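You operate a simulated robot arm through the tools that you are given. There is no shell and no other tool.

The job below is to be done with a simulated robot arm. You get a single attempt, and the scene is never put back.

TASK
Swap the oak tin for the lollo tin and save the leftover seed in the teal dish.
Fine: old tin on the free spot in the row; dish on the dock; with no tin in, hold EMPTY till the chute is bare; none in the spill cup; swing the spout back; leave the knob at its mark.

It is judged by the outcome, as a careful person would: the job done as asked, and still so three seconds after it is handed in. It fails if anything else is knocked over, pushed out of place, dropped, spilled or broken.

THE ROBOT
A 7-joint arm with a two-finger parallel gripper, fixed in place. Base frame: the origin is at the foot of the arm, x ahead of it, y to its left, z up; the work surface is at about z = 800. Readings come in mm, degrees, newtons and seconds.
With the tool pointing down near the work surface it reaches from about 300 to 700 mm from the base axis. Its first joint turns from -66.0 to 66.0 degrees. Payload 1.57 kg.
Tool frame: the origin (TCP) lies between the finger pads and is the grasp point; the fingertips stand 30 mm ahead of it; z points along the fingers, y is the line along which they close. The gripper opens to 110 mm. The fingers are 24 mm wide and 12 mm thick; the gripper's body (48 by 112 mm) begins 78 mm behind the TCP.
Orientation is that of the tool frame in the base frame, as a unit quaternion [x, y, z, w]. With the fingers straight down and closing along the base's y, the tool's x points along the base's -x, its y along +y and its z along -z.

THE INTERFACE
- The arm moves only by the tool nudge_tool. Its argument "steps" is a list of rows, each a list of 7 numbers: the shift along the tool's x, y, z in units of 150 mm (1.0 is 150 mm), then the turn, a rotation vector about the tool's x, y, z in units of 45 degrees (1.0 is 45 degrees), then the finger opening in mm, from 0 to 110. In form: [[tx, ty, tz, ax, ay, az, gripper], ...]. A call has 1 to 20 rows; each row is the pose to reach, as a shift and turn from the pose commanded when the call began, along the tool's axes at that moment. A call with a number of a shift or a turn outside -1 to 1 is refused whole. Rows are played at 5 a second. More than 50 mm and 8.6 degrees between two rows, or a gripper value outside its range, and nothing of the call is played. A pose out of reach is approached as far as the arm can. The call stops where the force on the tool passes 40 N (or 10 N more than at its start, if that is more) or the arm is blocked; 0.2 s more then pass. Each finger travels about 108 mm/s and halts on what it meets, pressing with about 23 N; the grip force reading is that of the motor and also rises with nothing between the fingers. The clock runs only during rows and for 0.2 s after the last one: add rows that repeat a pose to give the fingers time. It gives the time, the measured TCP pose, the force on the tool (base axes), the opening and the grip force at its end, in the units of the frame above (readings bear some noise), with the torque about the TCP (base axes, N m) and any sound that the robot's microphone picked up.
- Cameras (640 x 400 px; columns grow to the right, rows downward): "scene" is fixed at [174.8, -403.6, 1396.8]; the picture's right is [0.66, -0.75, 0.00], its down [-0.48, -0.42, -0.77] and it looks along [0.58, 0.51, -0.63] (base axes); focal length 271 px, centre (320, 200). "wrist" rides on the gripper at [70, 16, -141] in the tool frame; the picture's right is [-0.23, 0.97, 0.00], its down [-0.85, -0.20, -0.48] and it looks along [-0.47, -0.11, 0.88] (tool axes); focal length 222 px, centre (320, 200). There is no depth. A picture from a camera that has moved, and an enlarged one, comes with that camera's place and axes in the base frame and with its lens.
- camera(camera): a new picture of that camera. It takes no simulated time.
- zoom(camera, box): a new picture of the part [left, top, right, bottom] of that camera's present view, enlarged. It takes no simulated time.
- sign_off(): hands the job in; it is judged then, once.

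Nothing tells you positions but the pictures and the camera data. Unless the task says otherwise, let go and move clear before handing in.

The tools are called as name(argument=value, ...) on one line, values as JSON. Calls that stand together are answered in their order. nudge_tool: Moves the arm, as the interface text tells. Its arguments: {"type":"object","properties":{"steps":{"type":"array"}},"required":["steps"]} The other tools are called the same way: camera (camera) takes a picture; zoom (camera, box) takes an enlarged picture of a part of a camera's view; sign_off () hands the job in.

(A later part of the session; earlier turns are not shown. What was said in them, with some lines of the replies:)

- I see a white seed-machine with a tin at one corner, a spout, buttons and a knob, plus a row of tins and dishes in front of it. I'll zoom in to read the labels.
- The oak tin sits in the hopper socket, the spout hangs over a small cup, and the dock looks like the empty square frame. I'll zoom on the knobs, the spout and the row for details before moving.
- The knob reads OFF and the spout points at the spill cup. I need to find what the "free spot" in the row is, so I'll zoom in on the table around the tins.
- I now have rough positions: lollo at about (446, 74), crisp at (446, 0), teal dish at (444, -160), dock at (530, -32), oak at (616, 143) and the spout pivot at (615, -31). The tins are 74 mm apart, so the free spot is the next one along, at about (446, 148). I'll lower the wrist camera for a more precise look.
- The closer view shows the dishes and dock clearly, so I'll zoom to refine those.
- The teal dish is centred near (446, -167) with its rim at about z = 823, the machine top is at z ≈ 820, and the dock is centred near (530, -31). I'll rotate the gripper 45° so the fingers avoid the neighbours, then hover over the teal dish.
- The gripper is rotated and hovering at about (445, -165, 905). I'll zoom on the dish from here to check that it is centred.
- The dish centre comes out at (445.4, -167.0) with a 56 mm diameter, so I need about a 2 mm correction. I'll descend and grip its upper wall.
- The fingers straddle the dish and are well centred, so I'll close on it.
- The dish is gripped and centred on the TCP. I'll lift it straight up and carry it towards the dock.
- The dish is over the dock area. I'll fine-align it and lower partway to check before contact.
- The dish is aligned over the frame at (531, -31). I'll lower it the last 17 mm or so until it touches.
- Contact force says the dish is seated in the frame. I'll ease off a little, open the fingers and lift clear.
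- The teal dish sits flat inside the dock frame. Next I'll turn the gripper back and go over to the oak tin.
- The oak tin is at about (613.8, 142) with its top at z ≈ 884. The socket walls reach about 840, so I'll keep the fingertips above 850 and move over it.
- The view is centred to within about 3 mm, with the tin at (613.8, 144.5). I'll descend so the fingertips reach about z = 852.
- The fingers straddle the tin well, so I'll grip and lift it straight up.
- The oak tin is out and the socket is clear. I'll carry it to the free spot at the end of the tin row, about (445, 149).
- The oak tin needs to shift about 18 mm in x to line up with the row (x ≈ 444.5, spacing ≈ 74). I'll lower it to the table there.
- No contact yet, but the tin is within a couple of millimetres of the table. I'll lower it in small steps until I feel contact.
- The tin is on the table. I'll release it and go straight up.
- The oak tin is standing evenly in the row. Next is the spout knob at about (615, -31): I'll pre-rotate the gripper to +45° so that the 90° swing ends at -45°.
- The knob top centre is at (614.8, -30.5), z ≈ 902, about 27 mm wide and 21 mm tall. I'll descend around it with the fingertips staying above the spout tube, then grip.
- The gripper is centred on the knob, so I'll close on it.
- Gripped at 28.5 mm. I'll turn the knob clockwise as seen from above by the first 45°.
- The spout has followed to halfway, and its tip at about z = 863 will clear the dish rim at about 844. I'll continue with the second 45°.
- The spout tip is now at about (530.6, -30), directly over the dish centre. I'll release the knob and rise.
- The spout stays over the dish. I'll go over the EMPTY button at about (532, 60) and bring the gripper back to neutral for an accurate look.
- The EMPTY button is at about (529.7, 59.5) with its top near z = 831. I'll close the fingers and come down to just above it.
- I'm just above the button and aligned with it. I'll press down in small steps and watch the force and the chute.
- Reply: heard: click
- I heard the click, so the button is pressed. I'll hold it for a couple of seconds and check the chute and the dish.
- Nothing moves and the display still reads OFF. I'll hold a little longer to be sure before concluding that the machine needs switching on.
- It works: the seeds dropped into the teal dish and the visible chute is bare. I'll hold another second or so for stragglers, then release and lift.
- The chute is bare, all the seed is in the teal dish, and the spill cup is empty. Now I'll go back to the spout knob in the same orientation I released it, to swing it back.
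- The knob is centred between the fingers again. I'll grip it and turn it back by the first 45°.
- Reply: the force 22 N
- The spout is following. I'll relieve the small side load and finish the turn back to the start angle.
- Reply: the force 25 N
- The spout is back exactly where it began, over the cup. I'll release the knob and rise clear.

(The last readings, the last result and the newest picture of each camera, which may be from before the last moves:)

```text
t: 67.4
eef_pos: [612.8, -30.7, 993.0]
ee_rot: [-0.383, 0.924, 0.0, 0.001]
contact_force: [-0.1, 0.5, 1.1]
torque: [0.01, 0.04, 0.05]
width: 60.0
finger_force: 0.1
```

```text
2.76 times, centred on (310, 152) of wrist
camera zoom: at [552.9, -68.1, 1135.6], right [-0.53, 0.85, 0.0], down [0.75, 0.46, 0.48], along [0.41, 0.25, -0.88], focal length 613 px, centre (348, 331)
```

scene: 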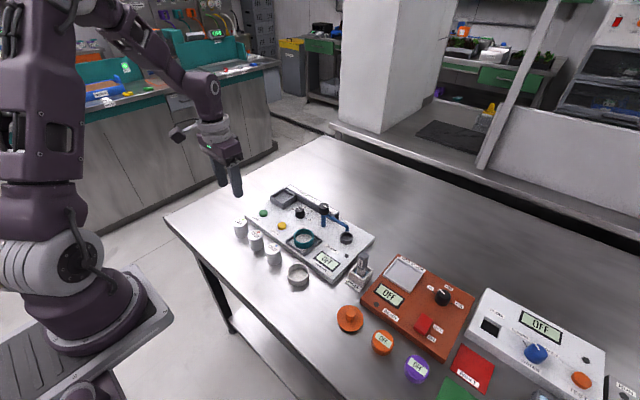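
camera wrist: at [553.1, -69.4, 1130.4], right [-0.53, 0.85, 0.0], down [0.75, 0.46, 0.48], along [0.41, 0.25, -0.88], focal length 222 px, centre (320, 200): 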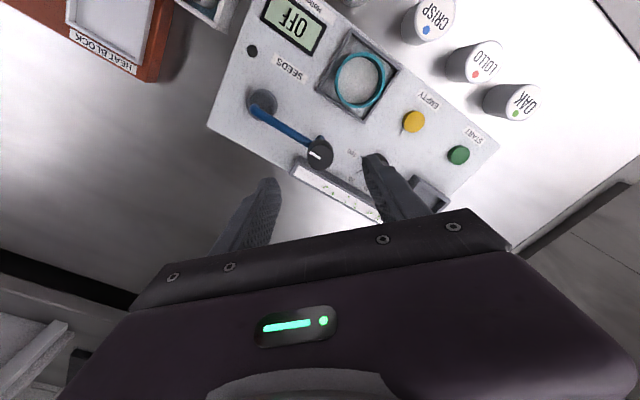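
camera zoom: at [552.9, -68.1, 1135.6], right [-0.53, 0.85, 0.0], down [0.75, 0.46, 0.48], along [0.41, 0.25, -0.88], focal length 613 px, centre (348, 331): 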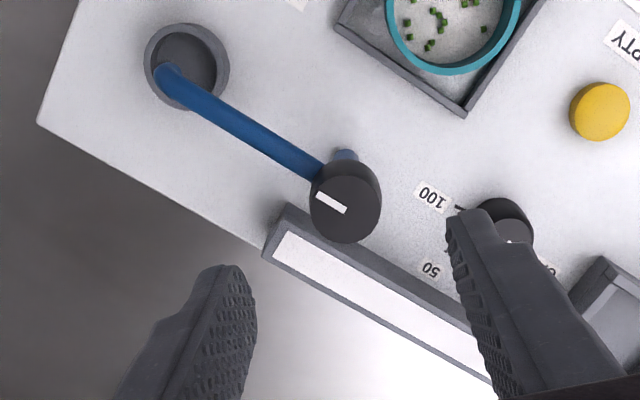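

The spout pose matches the original exactly. Next I'll go to the lollo tin at about (444.5, 75).

nudge_tool(steps=[[0.019, 0.081, 0, 0, 0, 0.125, 60], [0.038, 0.163, 0, 0, 0, 0.25, 60], [0.056, 0.244, 0, 0, 0, 0.375, 60], [0.075, 0.325, 0, 0, 0, 0.5, 60], [0.094, 0.406, 0, 0, 0, 0.625, 60], [0.113, 0.488, 0, 0, 0, 0.75, 60], [0.131, 0.569, 0, 0, 0, 0.875, 60], [0.15, 0.65, 0, 0, 0, 1.0, 60], [0.15, 0.65, 0, 0, 0, 1.0, 60]])

nudge_tool(steps=[[0.138, 0.087, 0, 0, 0, 0, 60], [0.277, 0.173, 0, 0, 0, 0, 60], [0.415, 0.26, 0, 0, 0, 0, 60], [0.553, 0.346, 0, 0, 0, 0, 60], [0.553, 0.346, 0.2, 0, 0, 0, 60], [0.553, 0.346, 0.35, 0, 0, 0, 60], [0.553, 0.346, 0.35, 0, 0, 0, 60]])

zoom(camera="wrist", box=[200, 80, 420, 225])

zoom(camera="scene", box=[210, 195, 306, 265])

```text
t: 69.4
eef_pos: [528.8, 22.9, 992.8]
ee_rot: [0.001, 1.0, 0.0, 0.0]
contact_force: [-0.3, 0.4, -0.2]
torque: [0.0, -0.02, 0.01]
width: 60.3
finger_force: 0.1
```

```text
t: 71.0
eef_pos: [447.6, 75.5, 940.5]
ee_rot: [-0.001, 1.0, 0.0, 0.0]
contact_force: [0.1, 0.3, -0.6]
torque: [-0.02, -0.02, -0.01]
width: 60.2
finger_force: 0.0
```

```text
2.76 times, centred on (310, 152) of wrist
camera zoom: at [378.0, 91.5, 1082.6], right [0.23, 0.97, 0.0], down [0.85, -0.2, 0.48], along [0.47, -0.11, -0.88], focal length 613 px, centre (348, 331)
```

zoom: 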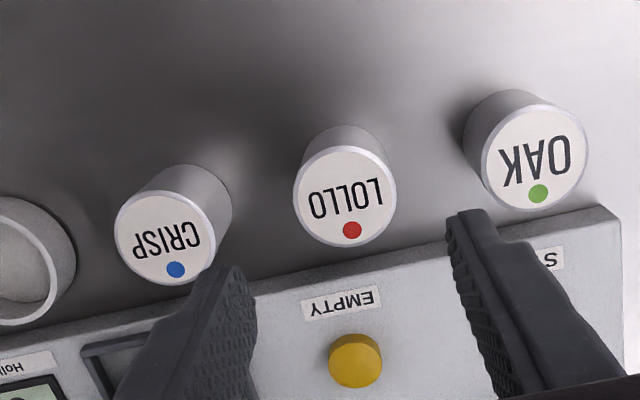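

```text
5.71 times, centred on (258, 230) of scene
camera zoom: at [174.8, -403.6, 1396.8], right [0.66, -0.75, 0.0], down [-0.48, -0.42, -0.77], along [0.58, 0.51, -0.63], focal length 1548 px, centre (674, 29)
```

zoom: 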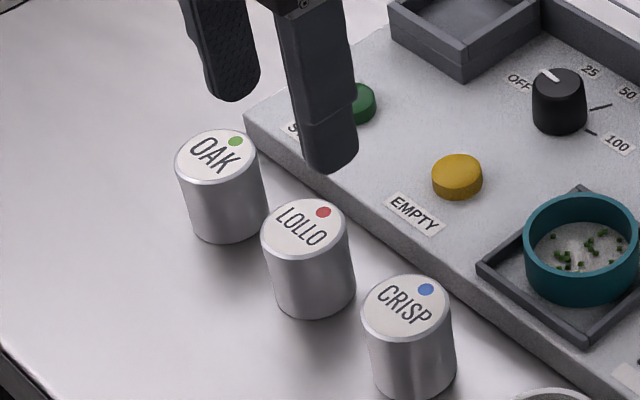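

Lollo is at (443.8, 74.9), with about 72 mm to each neighbour. I'll narrow the opening to 54 mm and descend between the neighbours.

nudge_tool(steps=[[0.021, -0.003, 0.05, 0, 0, 0, 54], [0.021, -0.003, 0.15, 0, 0, 0, 54], [0.021, -0.003, 0.25, 0, 0, 0, 54], [0.021, -0.003, 0.25, 0, 0, 0, 54]])

zoom(camera="wrist", box=[200, 80, 420, 225])

```text
t: 72.0
eef_pos: [445.1, 75.6, 903.4]
ee_rot: [0.0, 1.0, 0.0, 0.0]
contact_force: [-0.1, -0.3, 0.9]
torque: [-0.03, 0.04, -0.03]
width: 53.9
finger_force: 0.1
```

```text
2.76 times, centred on (310, 152) of wrist
camera zoom: at [374.8, 91.9, 1046.0], right [0.23, 0.97, 0.0], down [0.85, -0.2, 0.48], along [0.47, -0.11, -0.88], focal length 613 px, centre (348, 331)
```

zoom: 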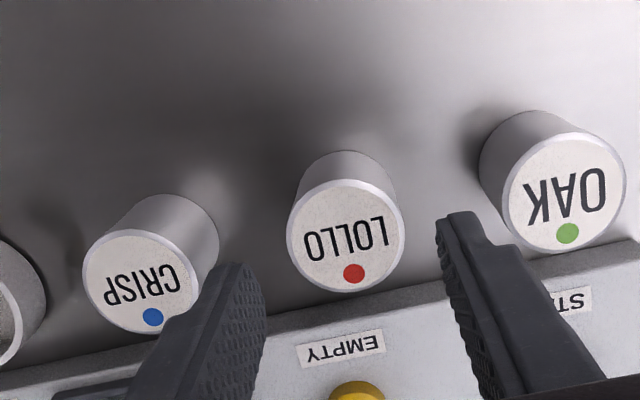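

nudge_tool(steps=[[0, -0.003, 0.1, 0, 0, 0, 54], [0, -0.003, 0.2, 0, 0, 0, 54], [0, -0.003, 0.3, 0, 0, 0, 54], [0, -0.003, 0.375, 0, 0, 0, 54], [0, -0.003, 0.375, 0, 0, 0, 54]])

zoom(camera="wrist", box=[200, 80, 420, 225])

zoom(camera="scene", box=[210, 195, 306, 265])

```text
t: 73.2
eef_pos: [443.3, 74.4, 847.8]
ee_rot: [0.0, 1.0, 0.002, 0.001]
contact_force: [0.4, 0.2, -0.1]
torque: [0.02, 0.01, 0.0]
width: 54.4
finger_force: 0.0
```

```text
2.76 times, centred on (310, 152) of wrist
camera zoom: at [374.5, 90.2, 989.6], right [0.23, 0.97, 0.0], down [0.85, -0.2, 0.48], along [0.47, -0.11, -0.88], focal length 613 px, centre (348, 331)
```

zoom: 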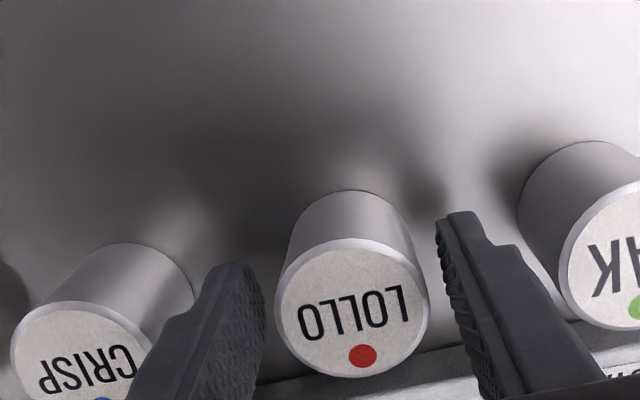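

```text
5.71 times, centred on (258, 230) of scene
camera zoom: at [174.8, -403.6, 1396.8], right [0.66, -0.75, 0.0], down [-0.48, -0.42, -0.77], along [0.58, 0.51, -0.63], focal length 1548 px, centre (674, 29)
```

zoom: 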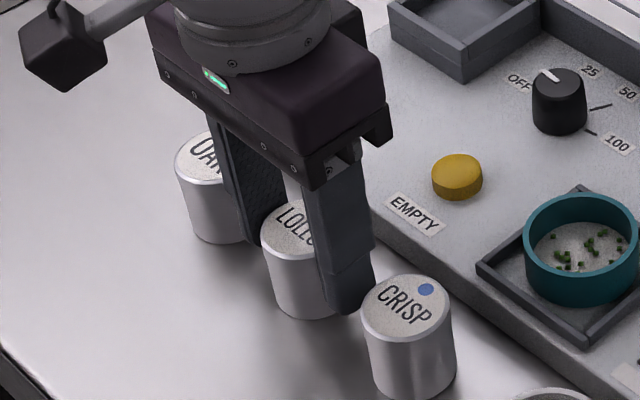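

The fingers straddle lollo cleanly, so I'll grip and lift.

nudge_tool(steps=[[0, 0, 0, 0, 0, 0, 46], [0, 0, 0, 0, 0, 0, 38], [0, 0, 0, 0, 0, 0, 30], [0, 0, 0, 0, 0, 0, 30], [0, 0, 0, 0, 0, 0, 30]])

nudge_tool(steps=[[0, 0, -0.06, 0, 0, 0, 30], [0, 0, -0.15, 0, 0, 0, 30], [0, 0, -0.3, 0, 0, 0, 30], [0, 0, -0.45, 0, 0, 0, 30], [0, 0, -0.6, 0, 0, 0, 30], [0, 0, -0.66, 0, 0, 0, 30], [0, 0, -0.66, 0, 0, 0, 30]])

zoom(camera="wrist", box=[200, 80, 420, 225])

zoom(camera="scene", box=[210, 175, 338, 265])

```text
t: 74.4
eef_pos: [443.2, 73.7, 847.8]
ee_rot: [-0.001, 1.0, 0.001, 0.0]
contact_force: [-0.5, 1.3, 1.7]
torque: [-0.01, -0.01, 0.01]
width: 39.6
finger_force: 23.0
```

```text
t: 76.0
eef_pos: [442.5, 73.3, 945.5]
ee_rot: [0.0, 1.0, 0.0, 0.001]
contact_force: [-0.1, 0.1, -0.9]
torque: [0.0, -0.03, 0.01]
width: 39.5
finger_force: 22.9
```

```text
2.76 times, centred on (310, 152) of wrist
camera zoom: at [373.4, 90.1, 1089.1], right [0.23, 0.97, 0.0], down [0.85, -0.2, 0.48], along [0.47, -0.11, -0.88], focal length 613 px, centre (348, 331)
```

zoom: 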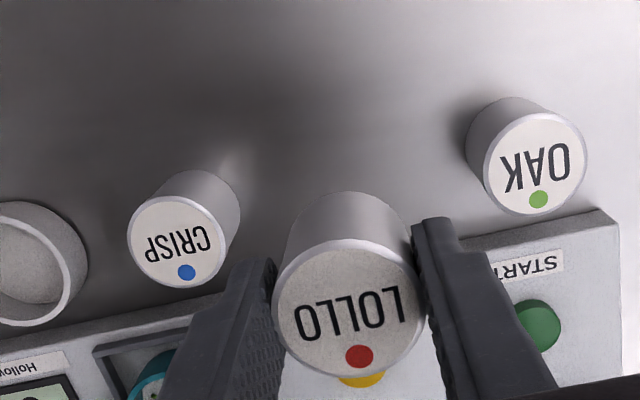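

```text
4.44 times, centred on (274, 220) of scene
camera zoom: at [174.8, -403.6, 1396.8], right [0.66, -0.75, 0.0], down [-0.48, -0.42, -0.77], along [0.58, 0.51, -0.63], focal length 1204 px, centre (524, 111)
```

zoom: 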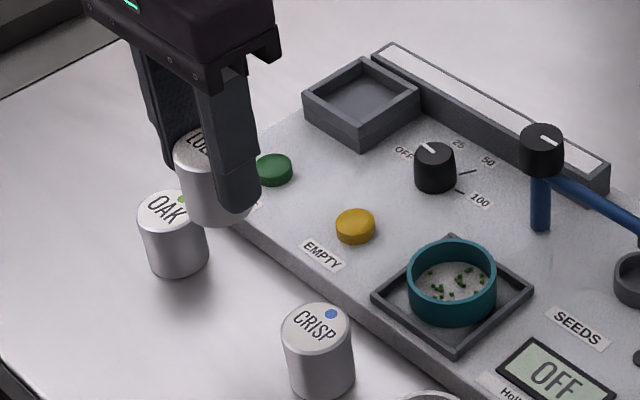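

Lollo is held securely. I'll carry it over to the socket at about (613.5, 145).

nudge_tool(steps=[[-0.1, 0.041, 0, 0, 0, 0, 30], [-0.23, 0.094, 0, 0, 0, 0, 30], [-0.36, 0.147, 0, 0, 0, 0, 30], [-0.49, 0.2, 0, 0, 0, 0, 30], [-0.62, 0.253, 0, 0, 0, 0, 30], [-0.75, 0.306, 0, 0, 0, 0, 30], [-0.88, 0.36, 0, 0, 0, 0, 30], [-0.95, 0.388, 0, 0, 0, 0, 30], [-0.95, 0.388, 0, 0, 0, 0, 30]])

zoom(camera="wrist", box=[200, 80, 420, 225])

```text
t: 78.0
eef_pos: [584.2, 133.3, 945.2]
ee_rot: [-0.001, 1.0, 0.0, 0.0]
contact_force: [0.8, -0.3, -1.6]
torque: [0.03, -0.01, -0.02]
width: 40.0
finger_force: 22.9
```

```text
2.76 times, centred on (310, 152) of wrist
camera zoom: at [515.9, 149.8, 1088.8], right [0.23, 0.97, 0.0], down [0.86, -0.2, 0.48], along [0.47, -0.11, -0.88], focal length 613 px, centre (348, 331)
```

zoom: 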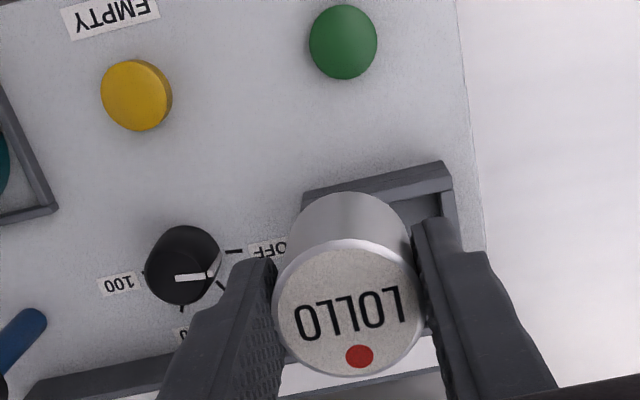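

nudge_tool(steps=[[-0.1, 0.035, 0, 0, 0, 0, 30], [-0.2, 0.07, 0, 0, 0, 0, 30], [-0.2, 0.07, 0.1, 0, 0, 0, 30], [-0.2, 0.07, 0.2, 0, 0, 0, 30], [-0.2, 0.07, 0.29, 0, 0, 0, 30], [-0.2, 0.07, 0.29, 0, 0, 0, 30]])

zoom(camera="wrist", box=[220, 100, 420, 225])

zoom(camera="scene", box=[250, 170, 346, 230])

```text
t: 79.4
eef_pos: [615.3, 143.3, 901.9]
ee_rot: [0.0, 1.0, -0.001, 0.001]
contact_force: [0.1, -0.9, 0.3]
torque: [0.02, 0.03, 0.0]
width: 39.9
finger_force: 22.6
```

```text
3.20 times, centred on (320, 162) of wrist
camera zoom: at [546.2, 158.8, 1044.2], right [0.23, 0.97, 0.0], down [0.86, -0.2, 0.48], along [0.47, -0.11, -0.88], focal length 711 px, centre (320, 320)
```

zoom: 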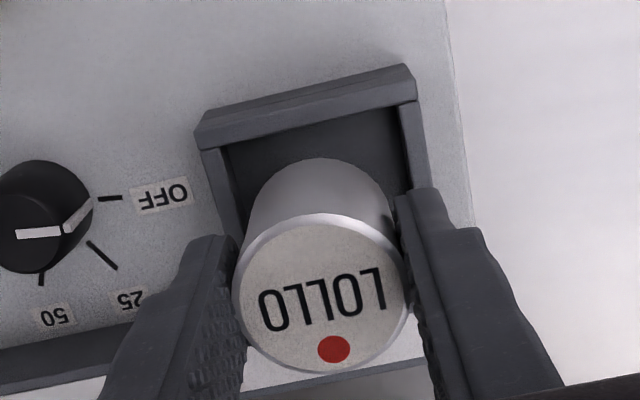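

```text
6.67 times, centred on (298, 200) of scene
camera zoom: at [174.9, -403.6, 1396.8], right [0.66, -0.75, 0.0], down [-0.48, -0.42, -0.77], along [0.58, 0.51, -0.63], focal length 1806 px, centre (467, 200)
```

zoom: 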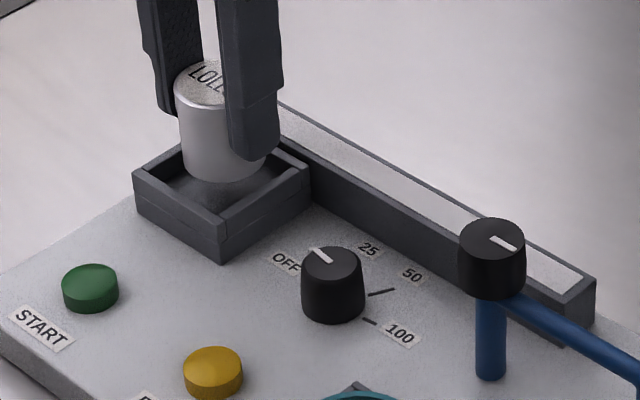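

The tin is above the socket and lined up with where the oak tin stood. I'll lower it in.

nudge_tool(steps=[[0, 0.008, 0.03, 0, 0, 0, 30], [0, 0.008, 0.06, 0, 0, 0, 30], [0, 0.008, 0.09, 0, 0, 0, 30], [0, 0.008, 0.105, 0, 0, 0, 30], [0, 0.008, 0.115, 0, 0, 0, 30], [0, 0.008, 0.12, 0, 0, 0, 30], [0, 0.008, 0.12, 0, 0, 0, 30]])

zoom(camera="wrist", box=[220, 100, 420, 225])

zoom(camera="scene", box=[250, 170, 346, 230])

```text
t: 81.0
eef_pos: [615.9, 144.2, 883.9]
ee_rot: [0.0, 1.0, 0.0, 0.001]
contact_force: [0.8, 0.0, -0.5]
torque: [0.02, 0.0, -0.02]
width: 39.6
finger_force: 22.6
```

```text
3.20 times, centred on (320, 162) of wrist
camera zoom: at [546.2, 160.1, 1026.7], right [0.23, 0.97, 0.0], down [0.86, -0.2, 0.48], along [0.47, -0.11, -0.88], focal length 711 px, centre (320, 320)
```

zoom: 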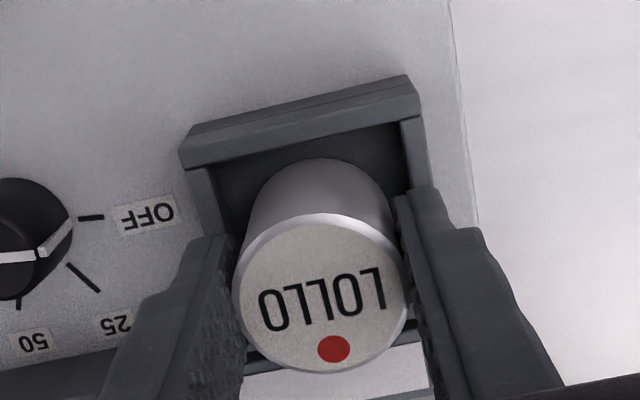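

```text
6.67 times, centred on (298, 200) of scene
camera zoom: at [174.9, -403.6, 1396.8], right [0.66, -0.75, 0.0], down [-0.48, -0.42, -0.77], along [0.58, 0.51, -0.63], focal length 1806 px, centre (467, 200)
```

zoom: 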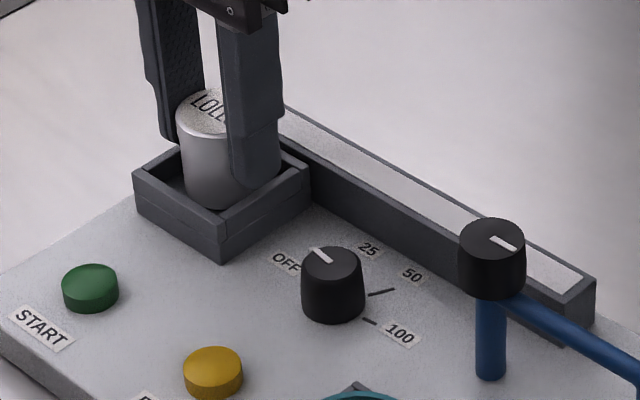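

No contact yet, so I'll ease down a few more millimetres until it seats.

nudge_tool(steps=[[0, 0, 0.006, 0, 0, 0, 30], [0, 0, 0.012, 0, 0, 0, 30], [0, 0, 0.012, 0, 0, 0, 30]])

```text
t: 81.8
eef_pos: [616.2, 145.3, 883.0]
ee_rot: [0.0, 1.0, 0.001, 0.001]
contact_force: [-4.0, -2.5, 14.0]
torque: [-0.13, 0.15, 0.05]
width: 39.9
finger_force: 23.9
```

It seated at the expected height. I'll release slowly and lift away.

nudge_tool(steps=[[0, 0, -0.005, 0, 0, 0, 36], [0, 0, -0.005, 0, 0, 0, 42], [0, 0, -0.005, 0, 0, 0, 50], [0, 0, -0.005, 0, 0, 0, 58], [0, 0, -0.005, 0, 0, 0, 62], [0, 0, -0.1, 0, 0, 0, 66], [0, 0, -0.25, 0, 0, 0, 66], [0, 0, -0.45, 0, 0, 0, 66], [0, 0, -0.6, 0, 0, 0, 66], [0, 0, -0.6, 0, 0, 0, 66]])

zoom(camera="wrist", box=[220, 90, 420, 215])

zoom(camera="scene", box=[250, 170, 346, 230])

```text
t: 84.0
eef_pos: [614.8, 142.4, 972.2]
ee_rot: [0.0, 1.0, 0.001, -0.001]
contact_force: [0.0, -1.0, 0.9]
torque: [0.01, 0.03, 0.0]
width: 66.1
finger_force: 0.1
```

```text
3.20 times, centred on (320, 152) of wrist
camera zoom: at [546.1, 159.6, 1116.0], right [0.23, 0.97, 0.0], down [0.85, -0.2, 0.48], along [0.47, -0.11, -0.88], focal length 711 px, centre (320, 352)
```

zoom: 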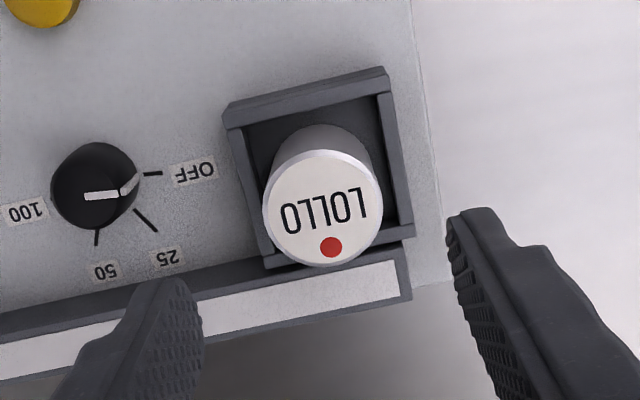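

```text
6.67 times, centred on (298, 200) of scene
camera zoom: at [174.8, -403.6, 1396.8], right [0.66, -0.75, 0.0], down [-0.48, -0.42, -0.77], along [0.58, 0.51, -0.63], focal length 1806 px, centre (467, 200)
```

zoom: 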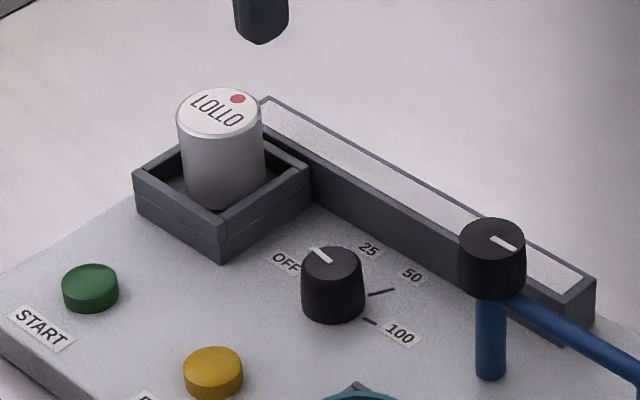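

Lollo stands upright in the socket. I'll retreat to a clear high position and do a full check.

nudge_tool(steps=[[0, 0, -0.2, 0, 0, 0, 66], [0.15, -0.1, -0.4, 0, 0, 0, 66], [0.35, -0.2, -0.6, 0, 0, 0, 66], [0.55, -0.3, -0.8, 0, 0, 0, 66], [0.75, -0.4, -0.95, 0, 0, 0, 66], [0.95, -0.5, -1.0, 0, 0, 0, 66], [0.95, -0.5, -1.0, 0, 0, 0, 66]])

camera(camera="scene")

zoom(camera="scene", box=[230, 170, 390, 270])

zoom(camera="wrist", box=[160, 60, 440, 235])

zoom(camera="scene", box=[284, 195, 364, 245])

zoom(camera="scene", box=[300, 215, 364, 260])

```text
t: 85.6
eef_pos: [473.0, 70.1, 1121.5]
ee_rot: [0.0, 1.0, 0.0, 0.0]
contact_force: [-0.2, -0.7, -0.4]
torque: [0.0, 0.01, -0.02]
width: 65.5
finger_force: 0.2
```

```text
taken
```

scene: 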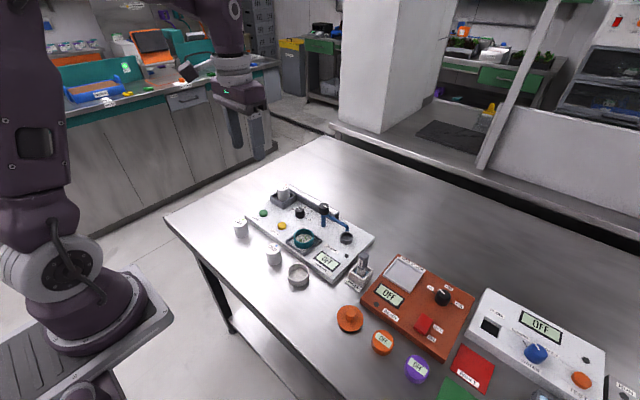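

```text
4.00 times, centred on (310, 220) of scene
camera zoom: at [174.8, -403.6, 1396.8], right [0.66, -0.75, 0.0], down [-0.48, -0.42, -0.77], along [0.58, 0.51, -0.63], focal length 1083 px, centre (360, 120)
```

zoom: 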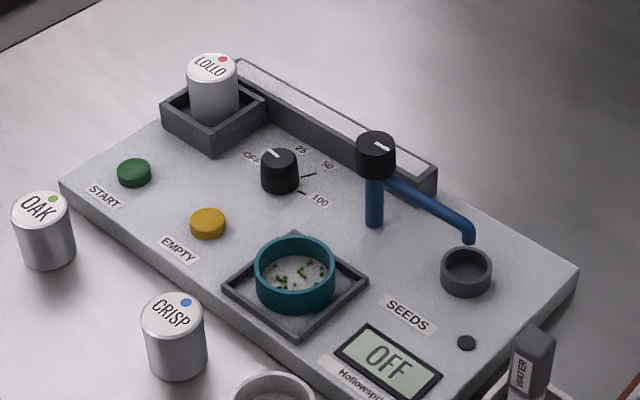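

```text
2.29 times, centred on (300, 148) of wrist
camera zoom: at [403.1, 86.9, 1263.6], right [0.23, 0.97, 0.0], down [0.85, -0.2, 0.48], along [0.47, -0.11, -0.88], focal length 508 px, centre (366, 320)
```

zoom: 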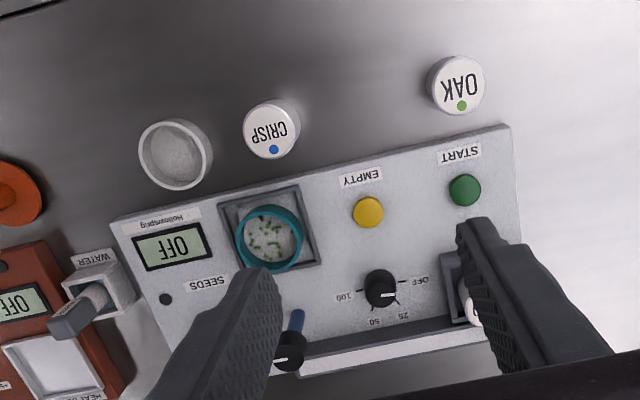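

```text
8.00 times, centred on (324, 220) of scene
camera zoom: at [174.8, -403.6, 1396.8], right [0.66, -0.75, 0.0], down [-0.48, -0.42, -0.77], along [0.58, 0.51, -0.63], focal length 2167 px, centre (288, 40)
```

zoom: 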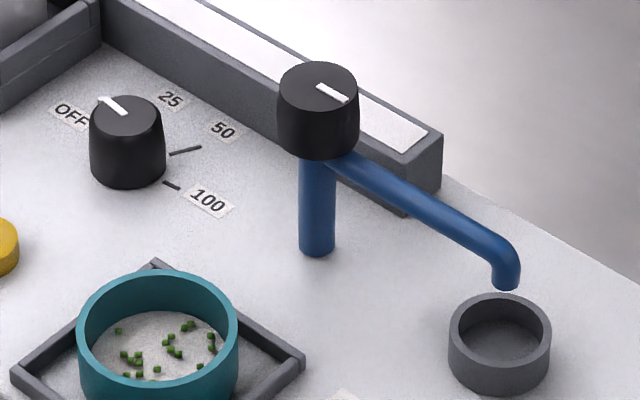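

```text
8.89 times, centred on (332, 238) of scene
camera zoom: at [174.8, -403.6, 1396.8], right [0.66, -0.75, 0.0], down [-0.48, -0.42, -0.77], along [0.58, 0.51, -0.63], focal length 2407 px, centre (213, -133)
```

zoom: 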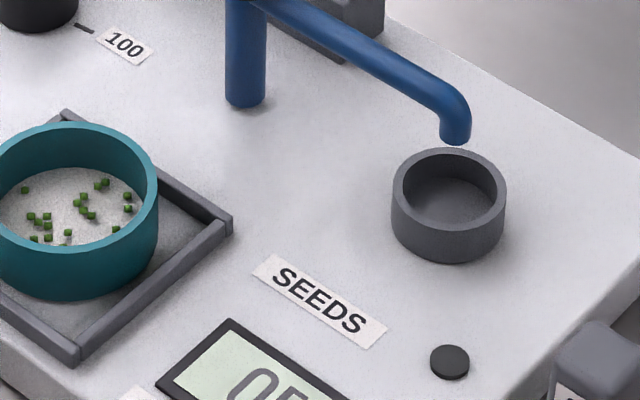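

The final check looks right:
- **Lollo tin:** seated in the socket.
- **Oak tin:** standing in the row at the free spot beside where lollo was.
- **Teal dish:** on the dock with the leftover seed in it.
- **Chute and spill cup:** both empty.
- **Spout:** back over the cup, where it started.
- **Knob:** untouched at OFF.

The arm is clear of everything, so I'm handing the job in.

sign_off()

```text
The job is handed in.
```

I swapped the tins and saved the leftover seed in the teal dish. The job is handed in, and no result has come back yet.

- **Tins:** the lollo tin stands upright in the socket, about 2 mm off where the oak tin stood. The oak tin is upright in the row.
- **Free spot:** nothing on the table marked it. I took it to be the next place in line beyond the lollo tin, at the same spacing.
- **Seed:** with no tin in, I held EMPTY until the chute was bare. All the seed I could see landed in the teal dish, and none is in the spill cup.
- **Dish:** it sits inside the dock frame, left there with the seed in it.
- **Spout:** it is back over the spill cup, in the position it started in.
- **Knob:** I never touched it, and it still points to OFF. EMPTY worked with it there and the display still reading OFF.

The last pictures showed nothing else knocked over or out of place.
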